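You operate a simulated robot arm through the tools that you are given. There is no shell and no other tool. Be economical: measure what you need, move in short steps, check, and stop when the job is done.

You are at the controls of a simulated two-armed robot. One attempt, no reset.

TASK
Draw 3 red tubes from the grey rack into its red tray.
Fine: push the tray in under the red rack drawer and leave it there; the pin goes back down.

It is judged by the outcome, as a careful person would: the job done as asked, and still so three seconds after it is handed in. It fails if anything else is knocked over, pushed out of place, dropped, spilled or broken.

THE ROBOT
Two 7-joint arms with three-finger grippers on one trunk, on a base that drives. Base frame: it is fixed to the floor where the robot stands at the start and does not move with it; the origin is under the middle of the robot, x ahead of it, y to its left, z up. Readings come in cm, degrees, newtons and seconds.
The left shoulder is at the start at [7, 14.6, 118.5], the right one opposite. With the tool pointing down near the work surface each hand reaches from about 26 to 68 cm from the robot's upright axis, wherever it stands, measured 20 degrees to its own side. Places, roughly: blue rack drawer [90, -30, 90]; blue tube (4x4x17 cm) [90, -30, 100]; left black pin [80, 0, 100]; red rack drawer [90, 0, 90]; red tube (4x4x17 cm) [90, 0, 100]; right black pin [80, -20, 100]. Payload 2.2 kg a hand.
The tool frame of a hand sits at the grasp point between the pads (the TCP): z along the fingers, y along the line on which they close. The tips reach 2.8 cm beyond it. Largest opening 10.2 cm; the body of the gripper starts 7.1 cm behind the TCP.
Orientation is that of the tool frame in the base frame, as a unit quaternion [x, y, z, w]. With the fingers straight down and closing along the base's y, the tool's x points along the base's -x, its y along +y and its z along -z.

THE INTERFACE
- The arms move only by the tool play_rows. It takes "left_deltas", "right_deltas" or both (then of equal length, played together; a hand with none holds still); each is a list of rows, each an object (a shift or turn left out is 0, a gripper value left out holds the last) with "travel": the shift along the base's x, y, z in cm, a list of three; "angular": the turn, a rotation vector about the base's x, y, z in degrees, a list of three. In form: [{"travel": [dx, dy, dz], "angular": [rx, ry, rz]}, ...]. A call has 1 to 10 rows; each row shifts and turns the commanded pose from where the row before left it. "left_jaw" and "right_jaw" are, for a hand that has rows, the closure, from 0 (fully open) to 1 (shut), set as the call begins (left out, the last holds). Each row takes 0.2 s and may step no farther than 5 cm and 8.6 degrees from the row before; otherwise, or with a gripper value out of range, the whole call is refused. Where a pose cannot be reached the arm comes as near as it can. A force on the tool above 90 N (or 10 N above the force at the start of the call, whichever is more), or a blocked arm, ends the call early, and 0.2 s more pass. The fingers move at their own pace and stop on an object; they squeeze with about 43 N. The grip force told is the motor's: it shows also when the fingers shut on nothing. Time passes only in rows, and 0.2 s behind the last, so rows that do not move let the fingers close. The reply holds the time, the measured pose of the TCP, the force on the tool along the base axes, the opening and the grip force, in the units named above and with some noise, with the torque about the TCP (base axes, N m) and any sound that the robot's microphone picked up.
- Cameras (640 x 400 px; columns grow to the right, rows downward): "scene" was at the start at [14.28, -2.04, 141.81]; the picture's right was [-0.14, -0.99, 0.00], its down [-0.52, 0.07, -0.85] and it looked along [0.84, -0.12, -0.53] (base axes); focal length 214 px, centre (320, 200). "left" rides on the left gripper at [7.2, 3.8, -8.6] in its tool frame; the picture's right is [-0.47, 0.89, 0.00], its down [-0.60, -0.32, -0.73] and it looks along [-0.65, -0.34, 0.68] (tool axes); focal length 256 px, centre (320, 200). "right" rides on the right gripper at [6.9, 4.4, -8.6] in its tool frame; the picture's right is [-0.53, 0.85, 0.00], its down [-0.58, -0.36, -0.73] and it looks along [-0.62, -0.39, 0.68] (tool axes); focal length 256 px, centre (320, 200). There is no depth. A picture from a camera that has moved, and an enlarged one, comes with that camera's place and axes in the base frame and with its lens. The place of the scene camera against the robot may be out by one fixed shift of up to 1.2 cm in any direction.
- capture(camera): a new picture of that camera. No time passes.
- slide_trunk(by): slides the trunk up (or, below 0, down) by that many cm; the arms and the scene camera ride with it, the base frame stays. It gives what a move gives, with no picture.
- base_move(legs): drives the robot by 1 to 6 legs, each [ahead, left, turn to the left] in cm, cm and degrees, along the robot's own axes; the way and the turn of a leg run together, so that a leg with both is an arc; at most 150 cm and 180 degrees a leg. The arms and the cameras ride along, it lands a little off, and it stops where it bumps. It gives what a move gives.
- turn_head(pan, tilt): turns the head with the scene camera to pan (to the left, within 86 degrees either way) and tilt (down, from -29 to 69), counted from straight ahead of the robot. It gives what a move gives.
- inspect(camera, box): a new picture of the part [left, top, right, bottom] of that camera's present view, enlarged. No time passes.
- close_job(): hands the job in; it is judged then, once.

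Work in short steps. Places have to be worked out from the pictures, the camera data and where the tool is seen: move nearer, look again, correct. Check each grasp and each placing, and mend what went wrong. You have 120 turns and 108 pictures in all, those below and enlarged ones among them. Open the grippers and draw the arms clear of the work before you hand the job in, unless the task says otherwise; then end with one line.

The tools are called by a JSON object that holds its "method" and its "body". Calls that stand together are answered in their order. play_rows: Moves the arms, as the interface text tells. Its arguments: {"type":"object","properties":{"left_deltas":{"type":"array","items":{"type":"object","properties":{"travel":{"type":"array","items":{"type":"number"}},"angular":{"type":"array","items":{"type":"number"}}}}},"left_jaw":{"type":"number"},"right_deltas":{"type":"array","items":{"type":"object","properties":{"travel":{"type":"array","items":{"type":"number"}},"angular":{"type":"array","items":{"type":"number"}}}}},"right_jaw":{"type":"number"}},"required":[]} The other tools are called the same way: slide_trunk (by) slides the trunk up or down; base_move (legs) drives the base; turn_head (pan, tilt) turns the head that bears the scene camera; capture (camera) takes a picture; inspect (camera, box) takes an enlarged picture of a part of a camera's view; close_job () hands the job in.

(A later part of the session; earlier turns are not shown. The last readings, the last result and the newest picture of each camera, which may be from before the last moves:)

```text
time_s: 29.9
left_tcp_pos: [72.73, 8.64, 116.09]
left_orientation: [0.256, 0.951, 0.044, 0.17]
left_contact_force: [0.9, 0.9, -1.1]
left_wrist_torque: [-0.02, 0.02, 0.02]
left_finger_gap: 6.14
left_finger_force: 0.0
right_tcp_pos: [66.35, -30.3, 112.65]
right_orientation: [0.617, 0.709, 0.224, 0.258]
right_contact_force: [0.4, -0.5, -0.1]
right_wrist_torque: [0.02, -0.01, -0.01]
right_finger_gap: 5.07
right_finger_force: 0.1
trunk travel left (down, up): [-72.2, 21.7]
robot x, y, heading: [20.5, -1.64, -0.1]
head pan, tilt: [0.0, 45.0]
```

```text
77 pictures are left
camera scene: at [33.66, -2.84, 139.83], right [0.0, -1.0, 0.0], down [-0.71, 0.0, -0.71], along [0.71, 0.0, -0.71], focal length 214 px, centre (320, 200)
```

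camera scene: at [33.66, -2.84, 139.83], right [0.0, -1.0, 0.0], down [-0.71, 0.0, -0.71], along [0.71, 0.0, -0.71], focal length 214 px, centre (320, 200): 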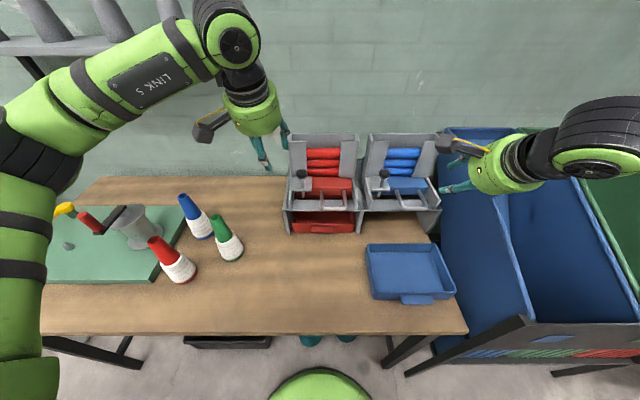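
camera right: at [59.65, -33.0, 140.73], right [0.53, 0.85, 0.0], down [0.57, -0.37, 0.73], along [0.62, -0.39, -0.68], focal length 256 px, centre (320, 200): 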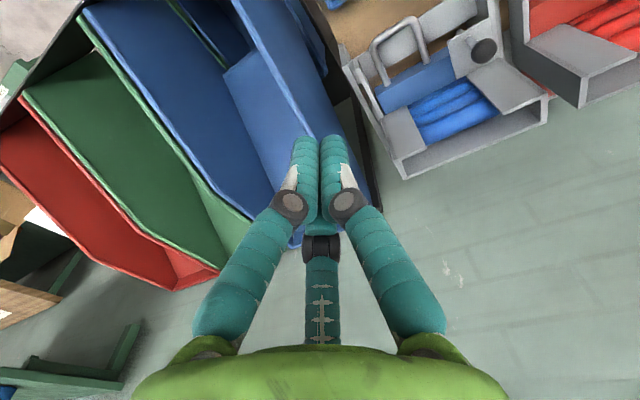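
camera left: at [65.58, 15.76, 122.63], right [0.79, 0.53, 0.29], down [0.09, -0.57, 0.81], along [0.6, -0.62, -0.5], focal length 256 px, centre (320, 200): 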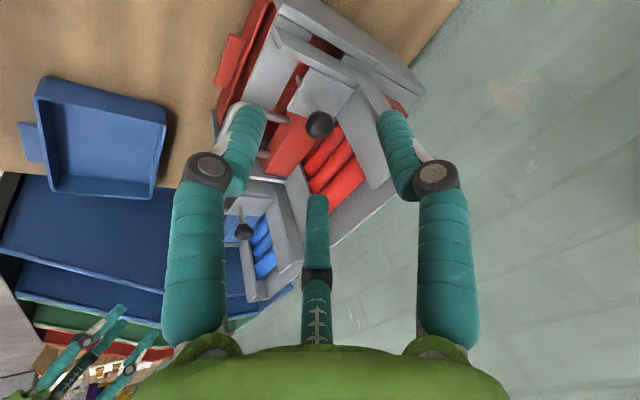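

The knob re-measures at (81.1, 3.4, 102.5). I'll move the left hand over it and the right hand to a standoff in front of the handle.

{"method": "play_rows", "body": {"left_deltas": [{"travel": [2, -1.3, -1]}, {"travel": [2, -1.3, -1]}, {"travel": [2, -1.3, -1]}, {"travel": [2.4, -1.3, -1]}, {}, {}], "right_deltas": [{"angular": [4.6, 0, -5.5], "travel": [-3, 2, 0]}, {"travel": [-2.5, 3, 0]}, {"travel": [0, 3, -3]}, {"travel": [0, 3, -3]}, {"travel": [0, 3, -3]}, {"travel": [0, 3, -3]}]}}

{"method": "capture", "body": {"camera": "left"}}

{"method": "capture", "body": {"camera": "right"}}

{"method": "inspect", "body": {"camera": "scene", "box": [220, 80, 420, 205]}}

```text
time_s: 31.3
left_tcp_pos: [81.1, 3.36, 112.09]
left_orientation: [0.256, 0.951, 0.045, 0.17]
left_contact_force: [0.0, -0.9, -0.5]
left_wrist_torque: [0.04, 0.0, 0.01]
left_finger_gap: 6.14
left_finger_force: 0.1
right_tcp_pos: [63.92, -22.51, 106.55]
right_orientation: [0.659, 0.671, 0.24, 0.243]
right_contact_force: [-0.2, -1.0, -0.1]
right_wrist_torque: [0.03, -0.04, -0.02]
right_finger_gap: 5.11
right_finger_force: 0.1
right hand out of reach, approached as far as the arm can: row 2, 3, 4, 5, 6
trunk travel left (down, up): [-72.2, 21.7]
robot x, y, heading: [20.09, -1.64, -0.1]
head pan, tilt: [0.0, 45.0]
```

```text
76 pictures are left
camera left: at [73.97, 10.43, 118.68], right [0.79, 0.53, 0.29], down [0.09, -0.58, 0.81], along [0.6, -0.62, -0.5], focal length 256 px, centre (320, 200)
```

left: 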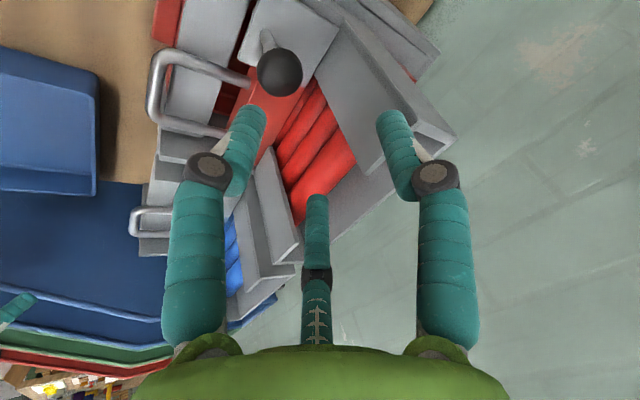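

```text
75 pictures are left
camera right: at [61.55, -15.63, 115.94], right [0.66, -0.52, 0.55], down [-0.74, -0.58, 0.33], along [0.15, -0.62, -0.77], focal length 256 px, centre (320, 200)
```

right: 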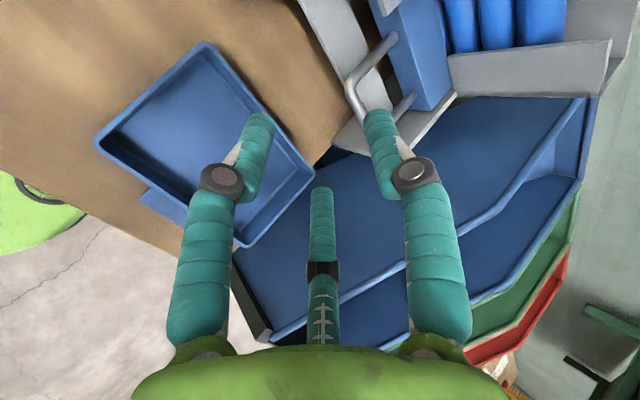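

```text
3.20 times, centred on (320, 142) of scene
camera zoom: at [33.62, -2.97, 139.84], right [0.0, -1.0, 0.0], down [-0.71, 0.0, -0.71], along [0.71, 0.0, -0.71], focal length 686 px, centre (320, 384)
```

zoom: 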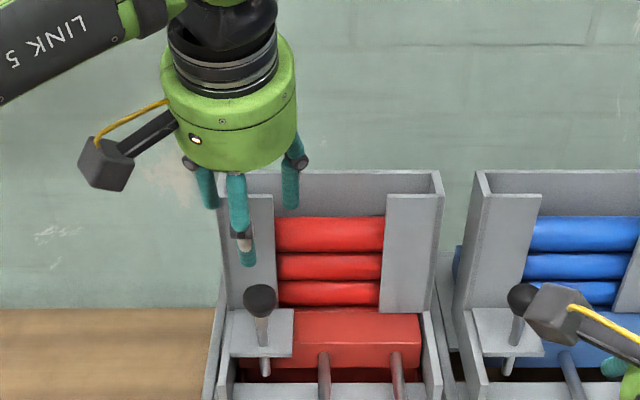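

The right hand reaches its limit with that roll. Instead I'll hook the handle with closed fingers put down between bar and drawer front (gap about 5.5 cm), leaning right 45° to stay clear of the left hand. That is a +90° turn about z from here.

{"method": "play_rows", "body": {"right_deltas": [{"angular": [0.36, -0.36, 8.17], "travel": [0, -1, 1]}, {"angular": [0.36, -0.36, 8.17], "travel": [0, -1, 1]}, {"angular": [0.36, -0.36, 8.17], "travel": [0, -1, 1]}, {"angular": [0.36, -0.36, 8.17], "travel": [0, -1, 1]}, {"angular": [0.36, -0.36, 8.17]}, {"angular": [0.36, -0.36, 8.17]}, {"angular": [0.36, -0.36, 8.17]}, {"angular": [0.36, -0.36, 8.17]}, {"angular": [0.36, -0.36, 8.17]}, {"angular": [0.36, -0.36, 8.17]}], "right_jaw": 1}}

{"method": "play_rows", "body": {"left_deltas": [{"travel": [0, 0, -2]}, {"travel": [0, 0, -2]}, {"travel": [0, 0, -2]}]}}

{"method": "capture", "body": {"camera": "left"}}

{"method": "inspect", "body": {"camera": "scene", "box": [220, 80, 420, 205]}}

```text
time_s: 33.5
left_tcp_pos: [81.18, 3.52, 112.12]
left_orientation: [0.255, 0.951, 0.045, 0.17]
left_contact_force: [0.0, -0.5, 0.2]
left_wrist_torque: [-0.01, 0.03, 0.03]
left_finger_gap: 6.13
left_finger_force: 0.1
right_tcp_pos: [64.03, -26.55, 110.52]
right_orientation: [0.06, 0.923, 0.378, 0.027]
right_contact_force: [0.8, -0.4, 0.3]
right_wrist_torque: [0.0, 0.03, 0.0]
right_finger_gap: 0.22
right_finger_force: 31.4
trunk travel left (down, up): [-72.2, 21.7]
robot x, y, heading: [19.73, -2.01, 0.0]
head pan, tilt: [0.0, 45.0]
```

```text
time_s: 34.3
left_tcp_pos: [81.25, 3.63, 106.15]
left_orientation: [0.256, 0.951, 0.044, 0.171]
left_contact_force: [-0.5, -0.2, -0.4]
left_wrist_torque: [0.0, -0.01, 0.0]
left_finger_gap: 6.1
left_finger_force: 0.1
right_tcp_pos: [64.01, -26.57, 110.51]
right_orientation: [0.061, 0.923, 0.379, 0.027]
right_contact_force: [0.7, -0.1, -1.1]
right_wrist_torque: [0.01, 0.02, 0.02]
right_finger_gap: 0.19
right_finger_force: 31.3
trunk travel left (down, up): [-72.2, 21.7]
robot x, y, heading: [19.91, -1.63, 0.1]
head pan, tilt: [0.0, 45.0]
```

```text
73 pictures are left
camera left: at [74.03, 10.57, 112.64], right [0.79, 0.53, 0.29], down [0.09, -0.57, 0.81], along [0.6, -0.62, -0.5], focal length 256 px, centre (320, 200)
```

left: 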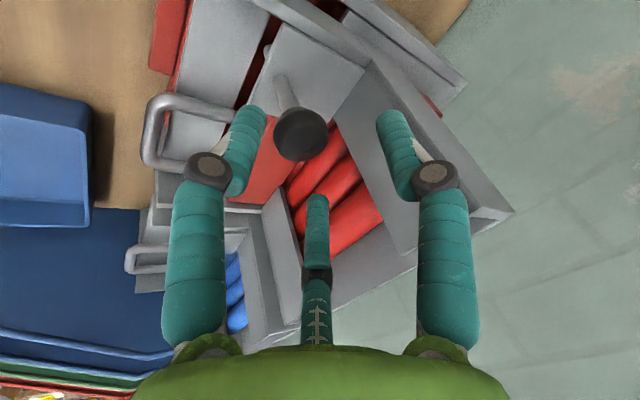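

```text
3.20 times, centred on (320, 142) of scene
camera zoom: at [33.68, -2.84, 139.84], right [0.0, -1.0, 0.0], down [-0.71, 0.0, -0.71], along [0.71, 0.0, -0.71], focal length 686 px, centre (320, 384)
```

zoom: 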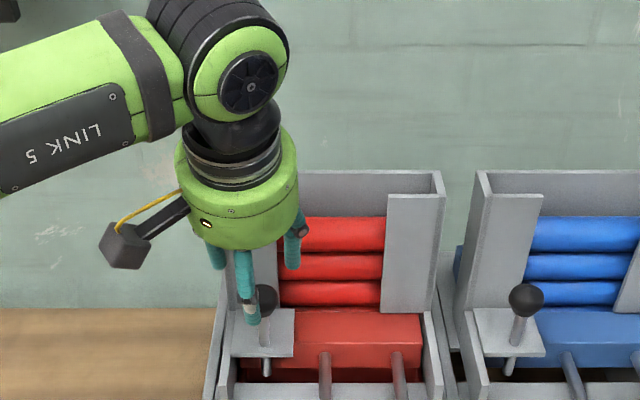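

The knob ray confirms alignment. I'll lower 3 cm and close the left hand on it. Meanwhile I'll turn the right tool to point forward, left and down, and bring it to a standoff above the handle.

{"method": "play_rows", "body": {"left_deltas": [{"travel": [0, -0.1, -1.5]}, {"travel": [0, 0, -1.5]}, {}]}}

{"method": "play_rows", "body": {"left_deltas": [{}, {}, {}], "left_jaw": 1}}

{"method": "play_rows", "body": {"right_deltas": [{"angular": [-2.9, -4.23, -4.55], "travel": [2.1, 4, 0]}, {"angular": [-2.9, -4.23, -4.55], "travel": [2.1, 4, 0]}, {"angular": [-2.9, -4.23, -4.55], "travel": [2.1, 4, 0]}, {"angular": [-2.9, -4.23, -4.55], "travel": [2.1, 4, 0]}, {"travel": [0, 0, -4]}, {"travel": [0, 0, -4]}]}}

{"method": "capture", "body": {"camera": "left"}}

{"method": "capture", "body": {"camera": "right"}}

{"method": "inspect", "body": {"camera": "scene", "box": [220, 80, 420, 205]}}

```text
time_s: 35.1
left_tcp_pos: [81.06, 3.41, 103.08]
left_orientation: [0.256, 0.951, 0.044, 0.171]
left_contact_force: [-0.1, -0.9, 0.4]
left_wrist_torque: [0.02, 0.01, 0.01]
left_finger_gap: 6.1
left_finger_force: 0.0
right_tcp_pos: [63.88, -26.39, 110.52]
right_orientation: [0.061, 0.923, 0.378, 0.028]
right_contact_force: [0.7, -0.1, -0.7]
right_wrist_torque: [0.04, 0.0, 0.01]
right_finger_gap: 0.19
right_finger_force: 31.5
trunk travel left (down, up): [-72.2, 21.7]
robot x, y, heading: [20.19, -1.78, -0.1]
head pan, tilt: [0.0, 45.0]
```

```text
time_s: 35.9
left_tcp_pos: [81.0, 3.05, 103.04]
left_orientation: [0.257, 0.95, 0.043, 0.171]
left_contact_force: [-0.9, -8.4, 0.9]
left_wrist_torque: [-0.7, 0.58, -0.29]
left_finger_gap: 3.29
left_finger_force: 45.1
right_tcp_pos: [63.84, -26.82, 110.56]
right_orientation: [0.061, 0.923, 0.378, 0.028]
right_contact_force: [0.5, 0.1, 0.5]
right_wrist_torque: [0.03, 0.02, 0.02]
right_finger_gap: 0.22
right_finger_force: 31.4
trunk travel left (down, up): [-72.2, 21.7]
robot x, y, heading: [20.42, -2.0, -0.2]
head pan, tilt: [0.0, 45.0]
```

```text
time_s: 37.3
left_tcp_pos: [81.06, 3.07, 103.16]
left_orientation: [0.256, 0.951, 0.045, 0.17]
left_contact_force: [-1.5, -14.1, 0.7]
left_wrist_torque: [0.05, 0.71, 0.07]
left_finger_gap: 3.32
left_finger_force: 45.1
right_tcp_pos: [72.26, -10.55, 102.49]
right_orientation: [0.147, 0.921, 0.282, 0.227]
right_contact_force: [0.1, 0.2, 0.5]
right_wrist_torque: [0.01, 0.01, -0.02]
right_finger_gap: 0.23
right_finger_force: 31.3
trunk travel left (down, up): [-72.2, 21.7]
robot x, y, heading: [20.11, -2.36, -0.1]
head pan, tilt: [0.0, 45.0]
```

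```text
71 pictures are left
camera left: at [73.93, 10.11, 109.73], right [0.79, 0.53, 0.29], down [0.09, -0.58, 0.81], along [0.6, -0.62, -0.5], focal length 256 px, centre (320, 200)
```

left: 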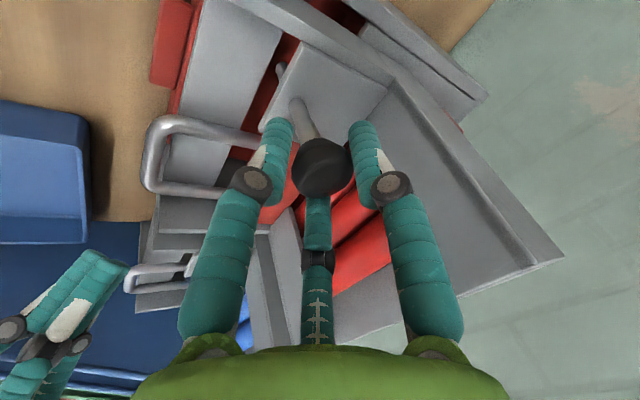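

```text
70 pictures are left
camera right: at [62.65, -8.33, 109.11], right [0.58, 0.46, 0.67], down [0.07, -0.85, 0.52], along [0.81, -0.25, -0.52], focal length 256 px, centre (320, 200)
```

right: 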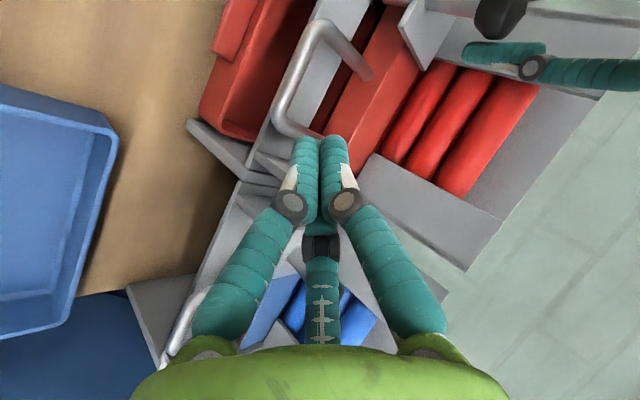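

```text
3.20 times, centred on (320, 142) of scene
camera zoom: at [33.63, -3.25, 139.84], right [0.0, -1.0, 0.0], down [-0.71, 0.0, -0.71], along [0.71, 0.0, -0.71], focal length 686 px, centre (320, 384)
```

zoom: 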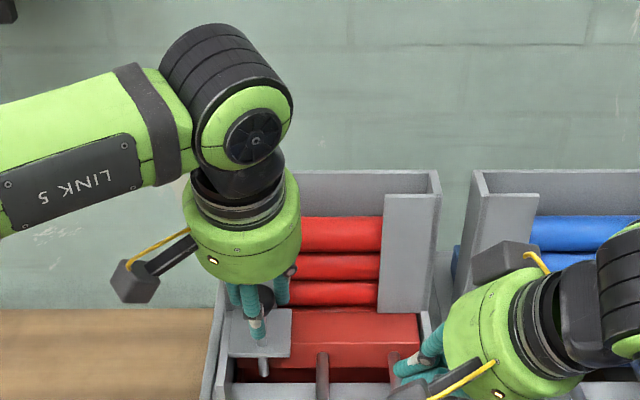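

The knob is gripped (gap 3.3 cm) with some side load. I'll relieve that by 0.3 cm and lift the pin 3.5 cm.

{"method": "play_rows", "body": {"left_deltas": [{"travel": [0, -0.3, 0.5]}, {"travel": [0, 0, 1]}, {"travel": [0, 0, 1]}, {"travel": [0, 0, 1]}, {}]}}

{"method": "inspect", "body": {"camera": "scene", "box": [264, 130, 392, 210]}}

{"method": "inspect", "body": {"camera": "right", "box": [180, 0, 564, 240]}}

```text
time_s: 38.5
left_tcp_pos: [81.04, 3.02, 106.51]
left_orientation: [0.255, 0.951, 0.045, 0.169]
left_contact_force: [-3.7, -3.9, -1.8]
left_wrist_torque: [0.57, 0.76, 0.24]
left_finger_gap: 3.31
left_finger_force: 44.9
right_tcp_pos: [72.33, -10.55, 102.49]
right_orientation: [0.146, 0.921, 0.28, 0.228]
right_contact_force: [-1.2, 0.5, 0.1]
right_wrist_torque: [-0.01, 0.02, 0.01]
right_finger_gap: 0.2
right_finger_force: 31.2
trunk travel left (down, up): [-72.2, 21.7]
robot x, y, heading: [20.08, -1.8, -0.3]
head pan, tilt: [0.0, 45.0]
```

```text
5.00 times, centred on (328, 170) of scene
camera zoom: at [33.62, -2.99, 139.84], right [0.0, -1.0, 0.0], down [-0.71, 0.0, -0.71], along [0.71, 0.0, -0.71], focal length 1072 px, centre (280, 350)
```

zoom: 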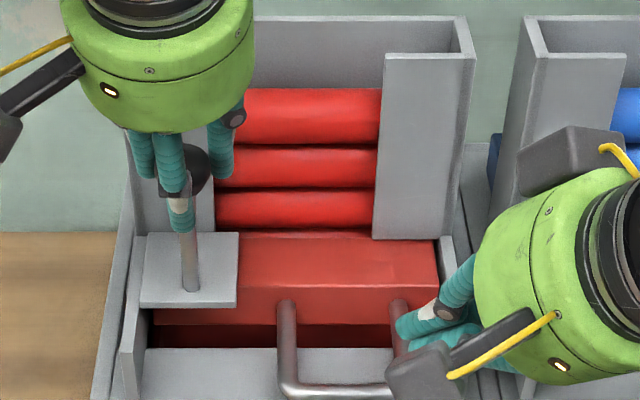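

```text
1.67 times, centred on (372, 120) of right
camera zoom: at [62.68, -8.17, 109.11], right [0.58, 0.46, 0.67], down [0.07, -0.85, 0.52], along [0.81, -0.25, -0.52], focal length 427 px, centre (233, 333)
```

zoom: 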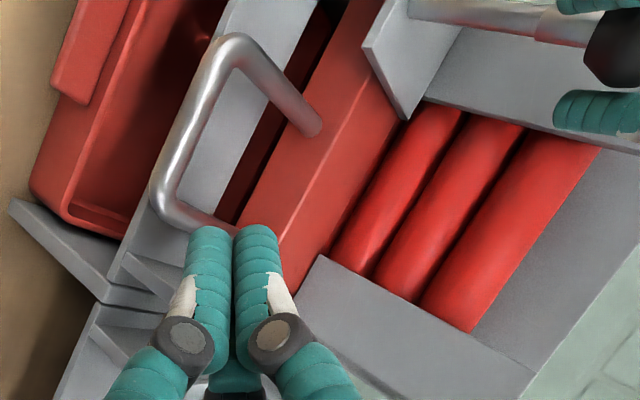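

The pin is up and its tip has cleared below the plate. The handle bar re-measures at x≈75, y -9.4 to -2.7, with the drawer front at x≈82. I'll put the right closed fingers into the gap along their axis.

{"method": "play_rows", "body": {"right_deltas": [{"travel": [1.2, 0.9, -1.7]}, {"travel": [1.2, 0.9, -1.7]}, {"travel": [1.2, 0.9, -1.7]}, {"travel": [1.2, 0.9, -1.7]}]}}

{"method": "inspect", "body": {"camera": "scene", "box": [264, 130, 392, 210]}}

{"method": "inspect", "body": {"camera": "right", "box": [160, 0, 544, 240]}}

```text
time_s: 39.5
left_tcp_pos: [81.03, 3.12, 106.48]
left_orientation: [0.256, 0.95, 0.043, 0.172]
left_contact_force: [-3.0, -1.8, 0.4]
left_wrist_torque: [0.3, 0.49, 0.1]
left_finger_gap: 3.31
left_finger_force: 45.5
right_tcp_pos: [76.1, -8.74, 96.95]
right_orientation: [0.145, 0.921, 0.28, 0.227]
right_contact_force: [0.3, -0.2, -0.1]
right_wrist_torque: [-0.02, -0.01, 0.01]
right_finger_gap: 0.2
right_finger_force: 31.7
right hand out of reach, approached as far as the arm can: row 3, 4
trunk travel left (down, up): [-72.2, 21.7]
robot x, y, heading: [20.51, -2.22, -0.3]
head pan, tilt: [0.0, 45.0]
```

```text
5.00 times, centred on (328, 170) of scene
camera zoom: at [33.61, -2.9, 139.84], right [0.0, -1.0, 0.0], down [-0.71, 0.0, -0.71], along [0.71, 0.0, -0.71], focal length 1072 px, centre (280, 350)
```

zoom: 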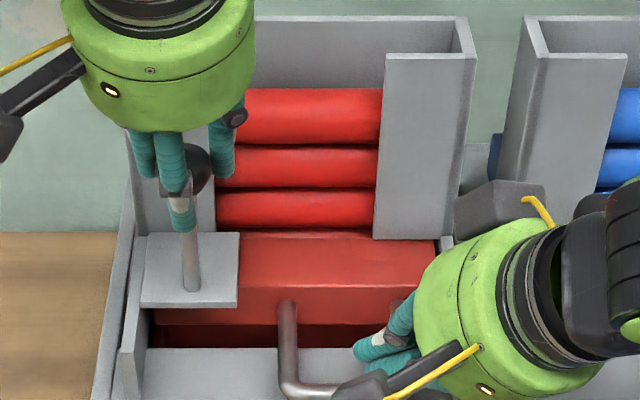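

```text
1.67 times, centred on (352, 120) of right
camera zoom: at [66.36, -6.36, 103.68], right [0.58, 0.46, 0.67], down [0.07, -0.85, 0.52], along [0.81, -0.25, -0.52], focal length 427 px, centre (267, 333)
```

zoom: 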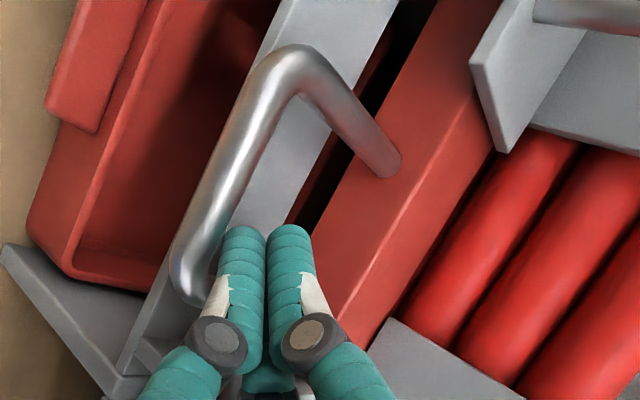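

The fingers are in the gap but 1.3 cm too high, and the arm stopped there. I'll lean the right hand a further 10° to the right while lowering.

{"method": "play_rows", "body": {"right_deltas": [{"angular": [4.2, -0.1, 2.8], "travel": [0.3, 0.0, -0.4]}, {"angular": [4.2, -0.1, 2.8], "travel": [0.3, 0.1, -0.6]}, {"travel": [0, 0.1, -0.6]}]}}

{"method": "inspect", "body": {"camera": "right", "box": [160, 0, 544, 240]}}

```text
time_s: 40.3
left_tcp_pos: [81.18, 2.97, 106.6]
left_orientation: [0.256, 0.951, 0.044, 0.171]
left_contact_force: [0.8, -3.2, -0.1]
left_wrist_torque: [0.46, 0.42, 0.18]
left_finger_gap: 3.31
left_finger_force: 45.4
right_tcp_pos: [76.31, -8.72, 96.12]
right_orientation: [0.115, 0.903, 0.36, 0.205]
right_contact_force: [2.2, 2.6, 11.2]
right_wrist_torque: [0.09, 0.05, -0.02]
right_finger_gap: 0.2
right_finger_force: 31.5
right hand out of reach, approached as far as the arm can: row 3
trunk travel left (down, up): [-72.2, 21.7]
robot x, y, heading: [20.41, -2.06, -0.1]
head pan, tilt: [0.0, 45.0]
```

```text
1.67 times, centred on (352, 120) of right
camera zoom: at [66.47, -8.39, 102.93], right [0.53, 0.41, 0.74], down [0.16, -0.91, 0.39], along [0.84, -0.09, -0.54], focal length 427 px, centre (267, 333)
```

zoom: 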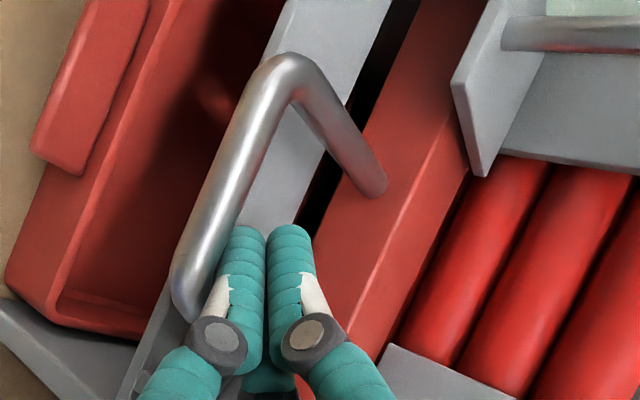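

It touches the handle's right post, so it needs about 1.5 cm more +y. The limit looks like a wrist-roll joint limit, so I'll raise it slightly, roll the hand +45° about its own axis and try again.

{"method": "play_rows", "body": {"right_deltas": [{"travel": [-0.5, 0, 3]}, {"angular": [-3.4, -4.5, 4.95]}, {"angular": [-3.4, -4.5, 4.95]}, {"angular": [-3.4, -4.5, 4.95]}, {"angular": [-3.4, -4.5, 4.95]}, {"angular": [-3.4, -4.5, 4.95]}, {"angular": [-3.4, -4.5, 4.95]}, {"travel": [0.5, 1.2, -1]}]}}

{"method": "inspect", "body": {"camera": "scene", "box": [264, 130, 392, 210]}}

{"method": "inspect", "body": {"camera": "right", "box": [160, 0, 544, 240]}}

```text
time_s: 42.1
left_tcp_pos: [81.09, 3.1, 106.61]
left_orientation: [0.256, 0.951, 0.044, 0.17]
left_contact_force: [-1.1, -2.6, 0.2]
left_wrist_torque: [-0.06, 0.2, 0.0]
left_finger_gap: 3.29
left_finger_force: 45.1
right_tcp_pos: [76.25, -7.69, 97.83]
right_orientation: [-0.238, 0.879, 0.251, 0.327]
right_contact_force: [0.1, 0.0, 0.8]
right_wrist_torque: [0.0, 0.04, -0.03]
right_finger_gap: 0.18
right_finger_force: 30.3
trunk travel left (down, up): [-72.2, 21.7]
robot x, y, heading: [20.07, -1.89, 0.0]
head pan, tilt: [0.0, 45.0]
```

```text
5.00 times, centred on (328, 170) of scene
camera zoom: at [33.64, -2.87, 139.84], right [0.0, -1.0, 0.0], down [-0.71, 0.0, -0.71], along [0.71, 0.0, -0.71], focal length 1072 px, centre (280, 350)
```

zoom: 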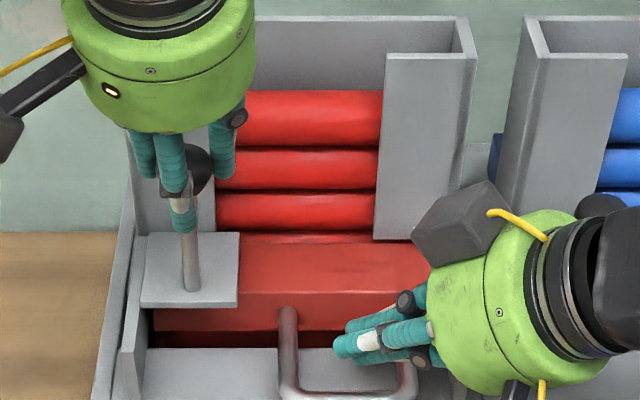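

```text
1.67 times, centred on (352, 120) of right
camera zoom: at [65.06, -11.35, 100.07], right [-0.13, 0.78, 0.61], down [0.27, -0.57, 0.78], along [0.95, 0.27, -0.13], focal length 427 px, centre (267, 333)
```

zoom: 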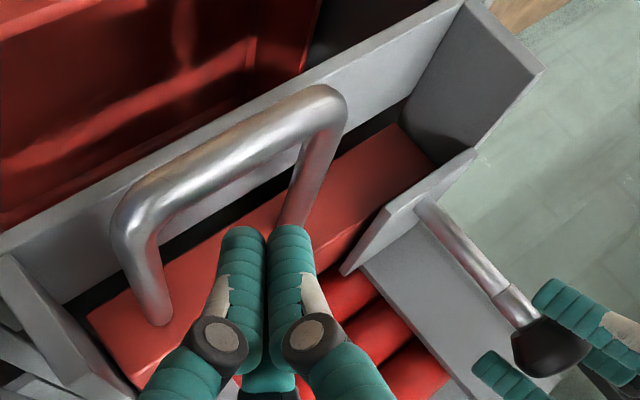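

The roll freed the arm. The fingers are centred over the gap, so I'll lower 2.4 cm with a slight +x/+y.

{"method": "play_rows", "body": {"right_deltas": [{"travel": [0.5, 0.9, -0.4]}, {"travel": [0.3, 0.2, -1]}, {"travel": [0, 0, -1]}]}}

{"method": "inspect", "body": {"camera": "right", "box": [160, 0, 544, 240]}}

```text
time_s: 42.9
left_tcp_pos: [81.0, 3.0, 106.52]
left_orientation: [0.256, 0.951, 0.044, 0.17]
left_contact_force: [-1.8, -0.8, -0.5]
left_wrist_torque: [0.04, 0.34, -0.02]
left_finger_gap: 3.29
left_finger_force: 44.9
right_tcp_pos: [75.94, -7.98, 96.56]
right_orientation: [-0.237, 0.88, 0.251, 0.326]
right_contact_force: [-0.4, -0.1, 0.3]
right_wrist_torque: [0.03, 0.03, 0.04]
right_finger_gap: 0.21
right_finger_force: 31.7
right hand out of reach, approached as far as the arm can: row 1, 2, 3
trunk travel left (down, up): [-72.2, 21.7]
robot x, y, heading: [19.9, -2.26, -0.2]
head pan, tilt: [0.0, 45.0]
```

```text
1.67 times, centred on (352, 120) of right
camera zoom: at [64.83, -11.58, 98.82], right [-0.13, 0.78, 0.61], down [0.27, -0.57, 0.78], along [0.95, 0.27, -0.13], focal length 427 px, centre (267, 333)
```

zoom: 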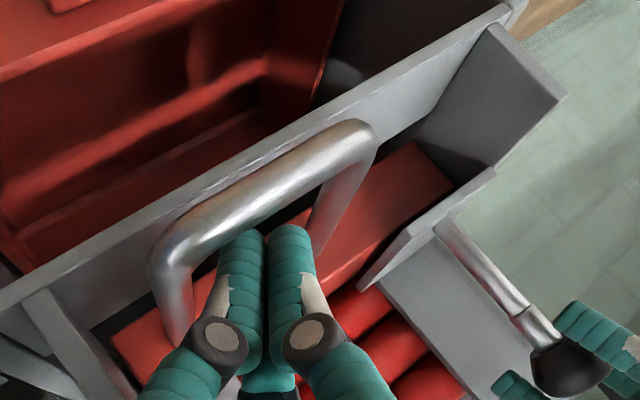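

The same boundary appears. To find out whether the left arm is the cause, I'll lower the pin, release it, take the left hand away, and retry the right.

{"method": "play_rows", "body": {"left_deltas": [{"travel": [0, 0, -1.2]}, {"travel": [0, 0, -1.2]}, {"travel": [0, 0, -1.1]}, {}]}}

{"method": "play_rows", "body": {"left_deltas": [{}, {}, {"travel": [0, 0, 3]}, {"travel": [0, 0, 3]}, {"travel": [-1, 3, 3]}, {"travel": [-2, 4, 2]}, {"travel": [-2, 4, 0]}, {"travel": [-2, 4, 0]}, {"travel": [-2, 4, 0]}], "left_jaw": 0.4}}

{"method": "play_rows", "body": {"right_deltas": [{"travel": [0.5, 0.7, 0.5]}, {"travel": [0.5, 0.7, 0]}]}}

{"method": "inspect", "body": {"camera": "scene", "box": [264, 130, 392, 210]}}

```text
time_s: 43.9
left_tcp_pos: [81.15, 3.1, 103.13]
left_orientation: [0.256, 0.95, 0.043, 0.171]
left_contact_force: [0.2, -1.0, 3.7]
left_wrist_torque: [0.21, 1.1, -0.01]
left_finger_gap: 3.33
left_finger_force: 44.5
right_tcp_pos: [75.98, -7.93, 96.67]
right_orientation: [-0.238, 0.88, 0.251, 0.326]
right_contact_force: [0.5, 0.0, 0.3]
right_wrist_torque: [0.02, 0.04, 0.03]
right_finger_gap: 0.22
right_finger_force: 31.3
trunk travel left (down, up): [-72.2, 21.7]
robot x, y, heading: [20.15, -2.07, -0.2]
head pan, tilt: [0.0, 45.0]
```

```text
time_s: 45.9
left_tcp_pos: [71.8, 22.46, 114.18]
left_orientation: [0.255, 0.951, 0.043, 0.172]
left_contact_force: [-1.2, 0.1, 0.5]
left_wrist_torque: [-0.02, -0.01, -0.01]
left_finger_gap: 6.12
left_finger_force: 0.1
right_tcp_pos: [75.89, -7.71, 96.67]
right_orientation: [-0.239, 0.879, 0.25, 0.327]
right_contact_force: [-0.9, 0.7, 0.0]
right_wrist_torque: [-0.02, 0.03, 0.0]
right_finger_gap: 0.21
right_finger_force: 31.3
trunk travel left (down, up): [-72.2, 21.7]
robot x, y, heading: [19.82, -1.96, -0.0]
head pan, tilt: [0.0, 45.0]
```

```text
time_s: 46.5
left_tcp_pos: [72.02, 22.24, 114.17]
left_orientation: [0.255, 0.951, 0.044, 0.171]
left_contact_force: [-0.2, 0.4, 0.1]
left_wrist_torque: [0.0, 0.02, -0.02]
left_finger_gap: 6.1
left_finger_force: 0.1
right_tcp_pos: [76.35, -7.18, 97.78]
right_orientation: [-0.238, 0.88, 0.251, 0.326]
right_contact_force: [0.1, 0.5, 0.4]
right_wrist_torque: [-0.03, 0.04, -0.03]
right_finger_gap: 0.23
right_finger_force: 31.1
right hand out of reach, approached as far as the arm can: row 1, 2
trunk travel left (down, up): [-72.2, 21.7]
robot x, y, heading: [20.16, -1.93, 0.1]
head pan, tilt: [0.0, 45.0]
```

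```text
5.00 times, centred on (328, 170) of scene
camera zoom: at [33.62, -2.78, 139.84], right [0.0, -1.0, 0.0], down [-0.71, 0.0, -0.71], along [0.71, 0.0, -0.71], focal length 1072 px, centre (280, 350)
```

zoom: 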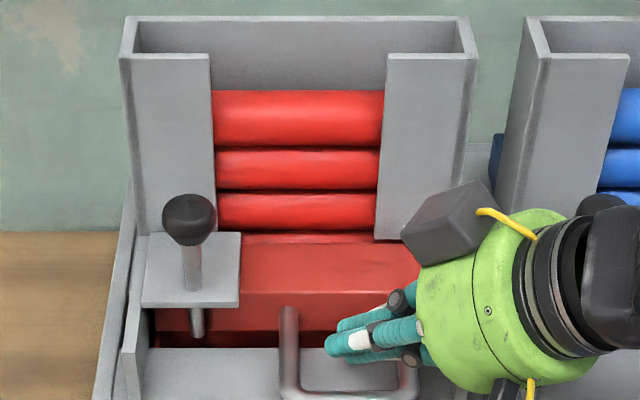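

So it is the right arm's own inward limit; the pin dropped back properly. I'll raise the right hand clear, then shift the base 7 cm to the left so the handle lies more on the right arm's side.

{"method": "play_rows", "body": {"right_deltas": [{"travel": [-2, -2, 3.5]}, {"travel": [-2, -2, 3.5]}, {"travel": [-1, -2, 4]}, {"travel": [0, -2, 4]}]}}

{"method": "base_move", "body": {"legs": [[0, 7, 0]]}}

{"method": "play_rows", "body": {"right_deltas": [{"travel": [1, 0, -4]}, {"travel": [1, 0, -4]}, {"travel": [0, 0, -2]}]}}

{"method": "capture", "body": {"camera": "scene"}}

```text
time_s: 47.5
left_tcp_pos: [71.91, 22.19, 114.14]
left_orientation: [0.256, 0.951, 0.043, 0.171]
left_contact_force: [-0.4, -0.4, -0.9]
left_wrist_torque: [-0.03, -0.04, 0.01]
left_finger_gap: 6.1
left_finger_force: 0.1
right_tcp_pos: [71.16, -15.23, 112.69]
right_orientation: [-0.239, 0.879, 0.252, 0.326]
right_contact_force: [-0.4, 0.7, -1.6]
right_wrist_torque: [0.0, -0.01, -0.03]
right_finger_gap: 0.2
right_finger_force: 31.7
trunk travel left (down, up): [-72.2, 21.7]
robot x, y, heading: [20.28, -2.07, -0.0]
head pan, tilt: [0.0, 45.0]
```

```text
time_s: 48.5
left_tcp_pos: [71.93, 28.87, 114.18]
left_orientation: [0.257, 0.95, 0.045, 0.17]
left_contact_force: [-0.1, -0.3, -0.6]
left_wrist_torque: [0.02, -0.03, 0.03]
left_finger_gap: 6.11
left_finger_force: 0.0
right_tcp_pos: [71.23, -8.72, 112.52]
right_orientation: [-0.237, 0.88, 0.252, 0.327]
right_contact_force: [-0.3, -0.4, -0.9]
right_wrist_torque: [0.01, 0.02, 0.01]
right_finger_gap: 0.2
right_finger_force: 31.7
trunk travel left (down, up): [-72.2, 21.7]
robot x, y, heading: [19.92, 4.73, -0.3]
head pan, tilt: [0.0, 45.0]
```

```text
time_s: 49.3
left_tcp_pos: [72.1, 29.26, 114.12]
left_orientation: [0.257, 0.95, 0.043, 0.171]
left_contact_force: [-0.7, 0.8, 0.0]
left_wrist_torque: [-0.01, -0.03, 0.01]
left_finger_gap: 6.1
left_finger_force: 0.0
right_tcp_pos: [73.36, -8.35, 102.83]
right_orientation: [-0.237, 0.88, 0.25, 0.326]
right_contact_force: [-0.6, 0.7, 0.4]
right_wrist_torque: [-0.01, 0.01, -0.01]
right_finger_gap: 0.19
right_finger_force: 31.3
trunk travel left (down, up): [-72.2, 21.7]
robot x, y, heading: [20.01, 4.91, -0.3]
head pan, tilt: [0.0, 45.0]
```

```text
59 pictures are left
camera scene: at [33.64, 4.24, 139.84], right [0.0, -1.0, 0.0], down [-0.71, 0.0, -0.71], along [0.71, 0.0, -0.71], focal length 214 px, centre (320, 200)
```

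scene: 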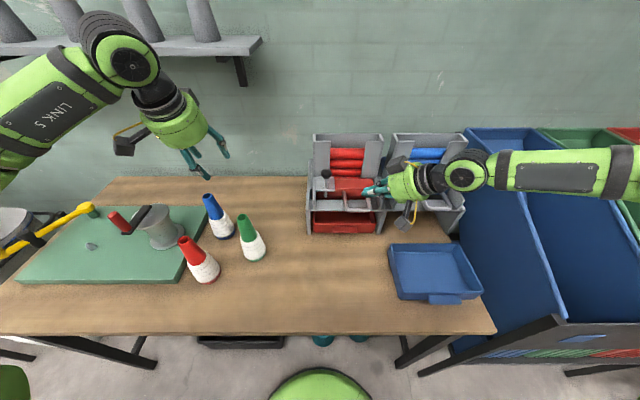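

I'll bring the left hand back over the knob and lower the right fingers into the handle gap.

{"method": "play_rows", "body": {"right_deltas": [{"travel": [1.5, 0.4, -1]}, {"travel": [1.3, 0.4, -1.6]}, {"travel": [0.6, 0.4, -1.6]}, {"travel": [0.4, 0.4, -1.6]}, {"travel": [0, 0, -1.6]}]}}

{"method": "play_rows", "body": {"left_deltas": [{"travel": [1.3, -3.75, 0]}, {"travel": [1.3, -3.75, 0]}, {"travel": [1.3, -3.75, 0]}, {"travel": [1.3, -3.75, 0]}, {"travel": [1.3, -3.75, 0]}, {"travel": [1.3, -3.75, 0]}, {"travel": [1.3, -3.6, -1]}, {}]}}

{"method": "inspect", "body": {"camera": "right", "box": [160, 0, 544, 240]}}

{"method": "capture", "body": {"camera": "left"}}

```text
time_s: 50.5
left_tcp_pos: [72.12, 29.06, 114.06]
left_orientation: [0.257, 0.951, 0.043, 0.17]
left_contact_force: [0.4, -0.6, 0.1]
left_wrist_torque: [-0.03, -0.04, 0.0]
left_finger_gap: 6.13
left_finger_force: 0.0
right_tcp_pos: [77.27, -6.78, 95.3]
right_orientation: [-0.236, 0.88, 0.25, 0.327]
right_contact_force: [0.6, 0.0, 1.0]
right_wrist_torque: [-0.05, 0.02, 0.01]
right_finger_gap: 0.19
right_finger_force: 31.4
trunk travel left (down, up): [-72.2, 21.7]
robot x, y, heading: [20.5, 4.83, -0.1]
head pan, tilt: [0.0, 45.0]
```

```text
time_s: 52.3
left_tcp_pos: [81.27, 3.09, 113.13]
left_orientation: [0.257, 0.95, 0.042, 0.17]
left_contact_force: [-0.3, 0.5, 0.4]
left_wrist_torque: [-0.02, -0.03, 0.02]
left_finger_gap: 6.14
left_finger_force: 0.0
right_tcp_pos: [77.27, -6.74, 95.46]
right_orientation: [-0.237, 0.88, 0.25, 0.326]
right_contact_force: [1.3, 0.4, -0.1]
right_wrist_torque: [-0.02, -0.02, 0.02]
right_finger_gap: 0.24
right_finger_force: 31.3
trunk travel left (down, up): [-72.2, 21.7]
robot x, y, heading: [19.93, 4.97, 0.2]
head pan, tilt: [0.0, 45.0]
```

```text
1.67 times, centred on (352, 120) of right
camera zoom: at [66.04, -10.28, 97.62], right [-0.13, 0.78, 0.61], down [0.27, -0.57, 0.78], along [0.95, 0.27, -0.13], focal length 427 px, centre (267, 333)
```

zoom: 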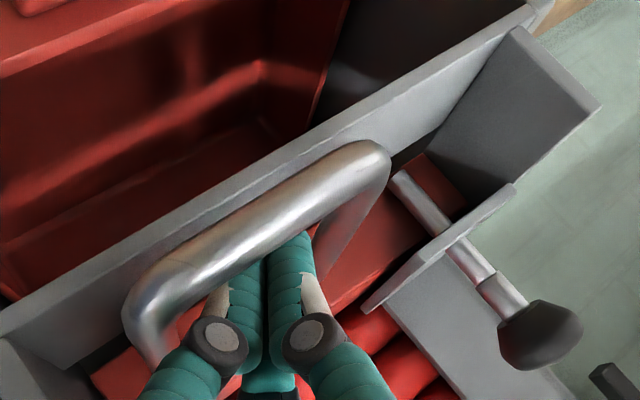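

```text
57 pictures are left
camera left: at [74.11, 10.09, 119.67], right [0.8, 0.53, 0.29], down [0.09, -0.57, 0.81], along [0.6, -0.62, -0.5], focal length 256 px, centre (320, 200)
```

left: 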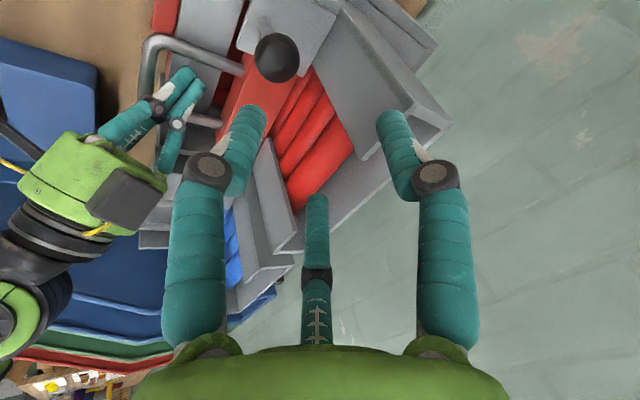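

The right fingers are hooked behind the bar and the left is above the knob. I'll lower 10 cm, grip, and lift 3.5 cm.

{"method": "play_rows", "body": {"left_deltas": [{"travel": [0, 0, -2.5]}, {"travel": [0, 0, -2.5]}, {"travel": [-0.1, 0, -2.5]}, {"travel": [0, 0, -2.5]}, {}]}}

{"method": "play_rows", "body": {"left_deltas": [{}, {}, {}], "left_jaw": 1}}

{"method": "play_rows", "body": {"left_deltas": [{"travel": [0, 0, 0.8]}, {"travel": [0, 0, 0.9]}, {"travel": [0, 0, 0.9]}, {"travel": [0, 0, 0.9]}, {}]}}

{"method": "inspect", "body": {"camera": "scene", "box": [288, 120, 416, 200]}}

```text
time_s: 53.5
left_tcp_pos: [81.03, 2.81, 103.02]
left_orientation: [0.256, 0.95, 0.043, 0.171]
left_contact_force: [-0.2, 0.2, -0.3]
left_wrist_torque: [0.0, 0.01, -0.03]
left_finger_gap: 6.14
left_finger_force: 0.1
right_tcp_pos: [77.18, -6.82, 95.31]
right_orientation: [-0.237, 0.88, 0.251, 0.326]
right_contact_force: [0.4, -1.2, 0.5]
right_wrist_torque: [0.0, 0.01, -0.01]
right_finger_gap: 0.22
right_finger_force: 30.9
trunk travel left (down, up): [-72.2, 21.7]
robot x, y, heading: [20.23, 5.11, -0.2]
head pan, tilt: [0.0, 45.0]
```

```text
time_s: 54.3
left_tcp_pos: [81.02, 3.13, 103.07]
left_orientation: [0.256, 0.951, 0.044, 0.17]
left_contact_force: [-2.1, 5.1, 1.5]
left_wrist_torque: [0.55, 0.85, 0.23]
left_finger_gap: 3.3
left_finger_force: 44.8
right_tcp_pos: [77.25, -6.75, 95.38]
right_orientation: [-0.237, 0.88, 0.25, 0.327]
right_contact_force: [0.0, 1.5, 0.4]
right_wrist_torque: [0.0, -0.01, 0.01]
right_finger_gap: 0.21
right_finger_force: 31.4
trunk travel left (down, up): [-72.2, 21.7]
robot x, y, heading: [20.13, 4.67, -0.3]
head pan, tilt: [0.0, 45.0]
```

```text
time_s: 55.5
left_tcp_pos: [81.05, 3.08, 106.59]
left_orientation: [0.257, 0.95, 0.043, 0.17]
left_contact_force: [-4.2, 7.3, -1.6]
left_wrist_torque: [0.39, 0.72, 0.13]
left_finger_gap: 3.3
left_finger_force: 45.4
right_tcp_pos: [77.21, -6.53, 95.39]
right_orientation: [-0.238, 0.88, 0.251, 0.327]
right_contact_force: [0.3, -1.0, 0.2]
right_wrist_torque: [0.03, 0.0, -0.04]
right_finger_gap: 0.21
right_finger_force: 31.2
trunk travel left (down, up): [-72.2, 21.7]
robot x, y, heading: [20.51, 4.65, -0.4]
head pan, tilt: [0.0, 45.0]
```

```text
5.00 times, centred on (352, 160) of scene
camera zoom: at [33.66, 4.3, 139.84], right [0.0, -1.0, 0.0], down [-0.71, 0.0, -0.71], along [0.71, 0.0, -0.71], focal length 1072 px, centre (160, 400)
```

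zoom: 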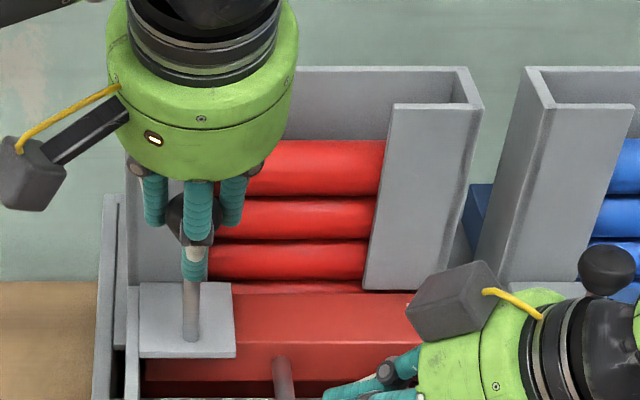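

The pin is up. I'll pull the drawer gently by 4 cm and read the force.

{"method": "play_rows", "body": {"right_deltas": [{"travel": [-1, 0, 0]}, {"travel": [-1, 0, 0]}, {"travel": [-1, 0, 0]}, {"travel": [-1, 0, 0]}]}}

{"method": "inspect", "body": {"camera": "scene", "box": [288, 120, 416, 200]}}

```text
time_s: 56.5
left_tcp_pos: [81.17, 2.93, 106.63]
left_orientation: [0.257, 0.95, 0.042, 0.172]
left_contact_force: [-0.9, 5.4, 0.4]
left_wrist_torque: [0.1, 0.73, 0.06]
left_finger_gap: 3.3
left_finger_force: 45.2
right_tcp_pos: [73.07, -6.65, 95.53]
right_orientation: [-0.237, 0.88, 0.251, 0.327]
right_contact_force: [1.4, 1.0, 3.9]
right_wrist_torque: [-0.03, 0.05, 0.0]
right_finger_gap: 0.2
right_finger_force: 31.4
trunk travel left (down, up): [-72.2, 21.7]
robot x, y, heading: [20.33, 4.75, -0.2]
head pan, tilt: [0.0, 45.0]
```

```text
5.00 times, centred on (352, 160) of scene
camera zoom: at [33.64, 4.32, 139.84], right [0.0, -1.0, 0.0], down [-0.71, 0.0, -0.71], along [0.71, 0.0, -0.71], focal length 1072 px, centre (160, 400)
```

zoom: 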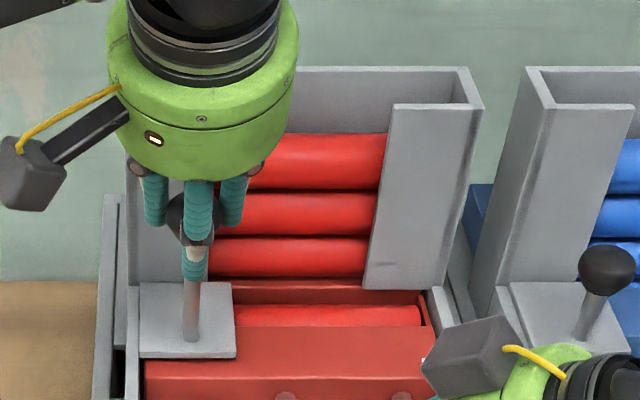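

The drawer slides easily, and a tube sits in its pocket. I'll pull further and watch for the drop.

{"method": "play_rows", "body": {"right_deltas": [{"travel": [-1, 0, 0]}, {"travel": [-1, 0, 0]}, {"travel": [-1, 0, 0]}]}}

{"method": "inspect", "body": {"camera": "scene", "box": [288, 130, 416, 210]}}

```text
time_s: 57.3
left_tcp_pos: [81.08, 3.13, 106.67]
left_orientation: [0.256, 0.951, 0.042, 0.17]
left_contact_force: [-8.7, 8.9, 0.5]
left_wrist_torque: [-0.34, -0.57, -0.01]
left_finger_gap: 3.32
left_finger_force: 44.8
right_tcp_pos: [70.43, -6.82, 95.59]
right_orientation: [-0.237, 0.879, 0.25, 0.33]
right_contact_force: [15.0, -2.1, 5.7]
right_wrist_torque: [-0.07, -0.08, 0.18]
right_finger_gap: 0.21
right_finger_force: 32.0
trunk travel left (down, up): [-72.2, 21.7]
robot x, y, heading: [20.58, 4.97, -0.1]
head pan, tilt: [0.0, 45.0]
```

```text
5.00 times, centred on (352, 170) of scene
camera zoom: at [33.71, 4.35, 139.84], right [0.0, -1.0, 0.0], down [-0.71, 0.0, -0.71], along [0.71, 0.0, -0.71], focal length 1072 px, centre (160, 350)
```

zoom: 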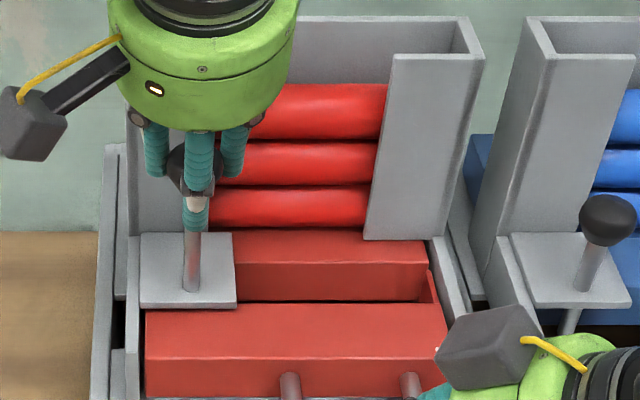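

A tube dropped out of the pocket, and the stop is felt at 15 N. I'll look into the tray quickly and push the drawer back home.

{"method": "inspect", "body": {"camera": "right", "box": [80, 0, 560, 300]}}

{"method": "play_rows", "body": {"right_deltas": [{"travel": [1.5, 0, 0]}, {"travel": [1.5, 0, 0]}, {"travel": [1, 0, 0]}, {"travel": [1, 0, 0]}, {"travel": [1, 0, 0]}, {"travel": [1, 0, 0]}, {"travel": [0.7, 0, 0]}]}}

{"method": "inspect", "body": {"camera": "scene", "box": [288, 130, 416, 210]}}

```text
1.33 times, centred on (320, 150) of right
camera zoom: at [59.3, -10.33, 97.67], right [-0.13, 0.78, 0.61], down [0.26, -0.57, 0.78], along [0.96, 0.26, -0.13], focal length 341 px, centre (320, 267)
```

zoom: 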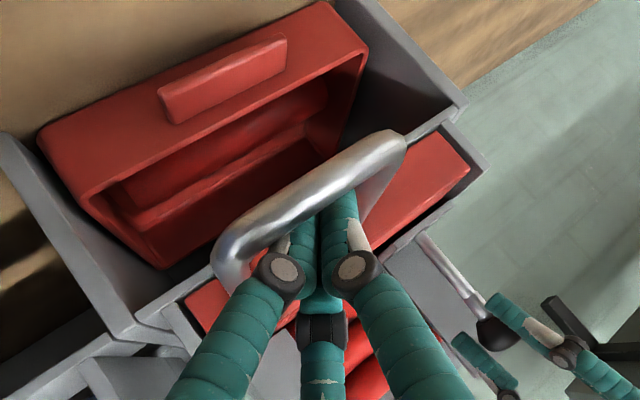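

```text
time_s: 58.9
left_tcp_pos: [81.12, 3.17, 106.61]
left_orientation: [0.257, 0.95, 0.043, 0.171]
left_contact_force: [0.1, 6.1, -0.9]
left_wrist_torque: [0.02, 0.37, 0.06]
left_finger_gap: 3.29
left_finger_force: 45.1
right_tcp_pos: [77.33, -6.69, 95.37]
right_orientation: [-0.238, 0.88, 0.251, 0.326]
right_contact_force: [-1.4, 0.5, 0.1]
right_wrist_torque: [-0.02, 0.03, -0.01]
right_finger_gap: 0.18
right_finger_force: 31.7
right hand out of reach, approached as far as the arm can: row 6
trunk travel left (down, up): [-72.2, 21.7]
robot x, y, heading: [20.21, 4.96, -0.4]
head pan, tilt: [0.0, 45.0]
```

```text
5.00 times, centred on (352, 170) of scene
camera zoom: at [33.65, 4.29, 139.84], right [0.0, -1.0, 0.0], down [-0.71, 0.0, -0.71], along [0.71, 0.0, -0.71], focal length 1072 px, centre (160, 350)
```

zoom: 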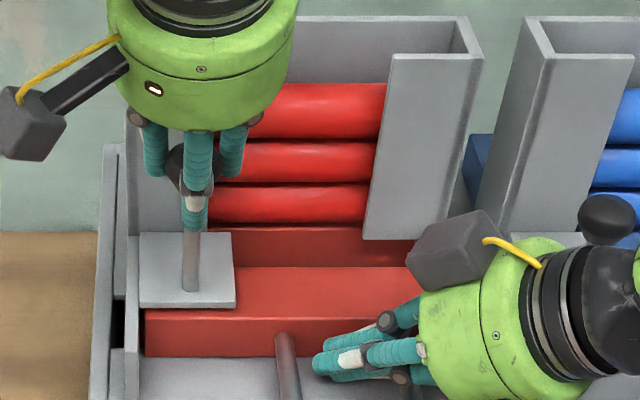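

The tube appears to lie in the tray. The drawer still needs about 2 cm, so I'll keep pushing until it seats.

{"method": "play_rows", "body": {"right_deltas": [{"travel": [0.7, 0, 0]}, {"travel": [0.7, 0, 0]}, {"travel": [0.5, 0, 0]}, {"travel": [0.5, 0, 0]}]}}

{"method": "inspect", "body": {"camera": "scene", "box": [288, 130, 416, 210]}}

```text
time_s: 59.9
left_tcp_pos: [81.01, 3.1, 106.53]
left_orientation: [0.256, 0.95, 0.043, 0.172]
left_contact_force: [-0.2, 6.5, -0.4]
left_wrist_torque: [0.18, 0.39, 0.06]
left_finger_gap: 3.3
left_finger_force: 45.0
right_tcp_pos: [79.31, -7.99, 95.74]
right_orientation: [-0.228, 0.886, 0.229, 0.332]
right_contact_force: [-0.8, 2.0, 0.1]
right_wrist_torque: [0.0, 0.03, 0.04]
right_finger_gap: 0.21
right_finger_force: 31.2
right hand out of reach, approached as far as the arm can: row 2, 3, 4
trunk travel left (down, up): [-72.2, 21.7]
robot x, y, heading: [20.17, 5.06, -0.2]
head pan, tilt: [0.0, 45.0]
```

```text
5.00 times, centred on (352, 170) of scene
camera zoom: at [33.66, 4.31, 139.84], right [0.0, -1.0, 0.0], down [-0.71, 0.0, -0.71], along [0.71, 0.0, -0.71], focal length 1072 px, centre (160, 350)
```

zoom: 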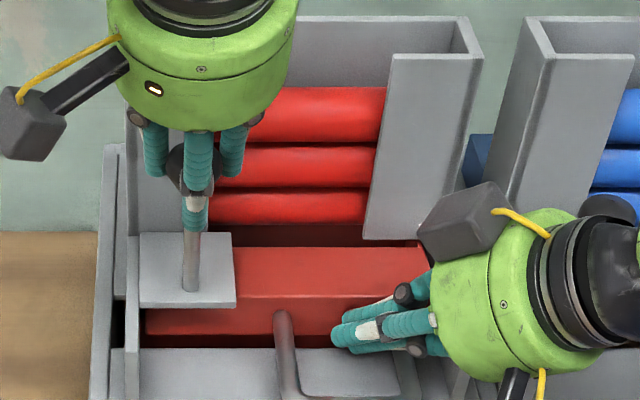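

About 1 cm remains, and the right arm is again at a limit with its orientation drifting. I'll roll the hand a further +30° about its axis in place, then push on.

{"method": "play_rows", "body": {"right_deltas": [{"travel": [-0.8, 0.6, -0.2]}, {"angular": [-3.4, -4.5, 4.95]}, {"angular": [-3.4, -4.5, 4.95]}, {"angular": [-3.4, -4.5, 4.95]}, {"angular": [-3.4, -4.5, 4.95]}, {"travel": [0.4, 0.2, 0]}, {"travel": [0.6, 0, 0]}, {"travel": [0.6, 0, 0]}]}}

{"method": "inspect", "body": {"camera": "scene", "box": [288, 130, 416, 210]}}

```text
time_s: 61.7
left_tcp_pos: [81.12, 3.12, 106.58]
left_orientation: [0.257, 0.95, 0.043, 0.17]
left_contact_force: [-1.7, 6.8, -0.5]
left_wrist_torque: [-0.04, 0.32, 0.05]
left_finger_gap: 3.32
left_finger_force: 44.9
right_tcp_pos: [79.24, -6.8, 96.46]
right_orientation: [-0.457, 0.788, 0.157, 0.38]
right_contact_force: [0.8, 0.0, 0.4]
right_wrist_torque: [0.0, 0.0, -0.01]
right_finger_gap: 0.21
right_finger_force: 31.5
right hand out of reach, approached as far as the arm can: row 6, 7, 8
trunk travel left (down, up): [-72.2, 21.7]
robot x, y, heading: [20.36, 4.6, -0.1]
head pan, tilt: [0.0, 45.0]
```

```text
5.00 times, centred on (352, 170) of scene
camera zoom: at [33.66, 4.3, 139.84], right [0.0, -1.0, 0.0], down [-0.71, 0.0, -0.71], along [0.71, 0.0, -0.71], focal length 1072 px, centre (160, 350)
```

zoom: 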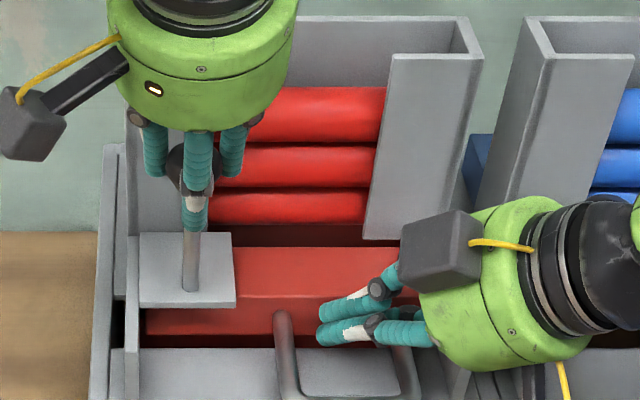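

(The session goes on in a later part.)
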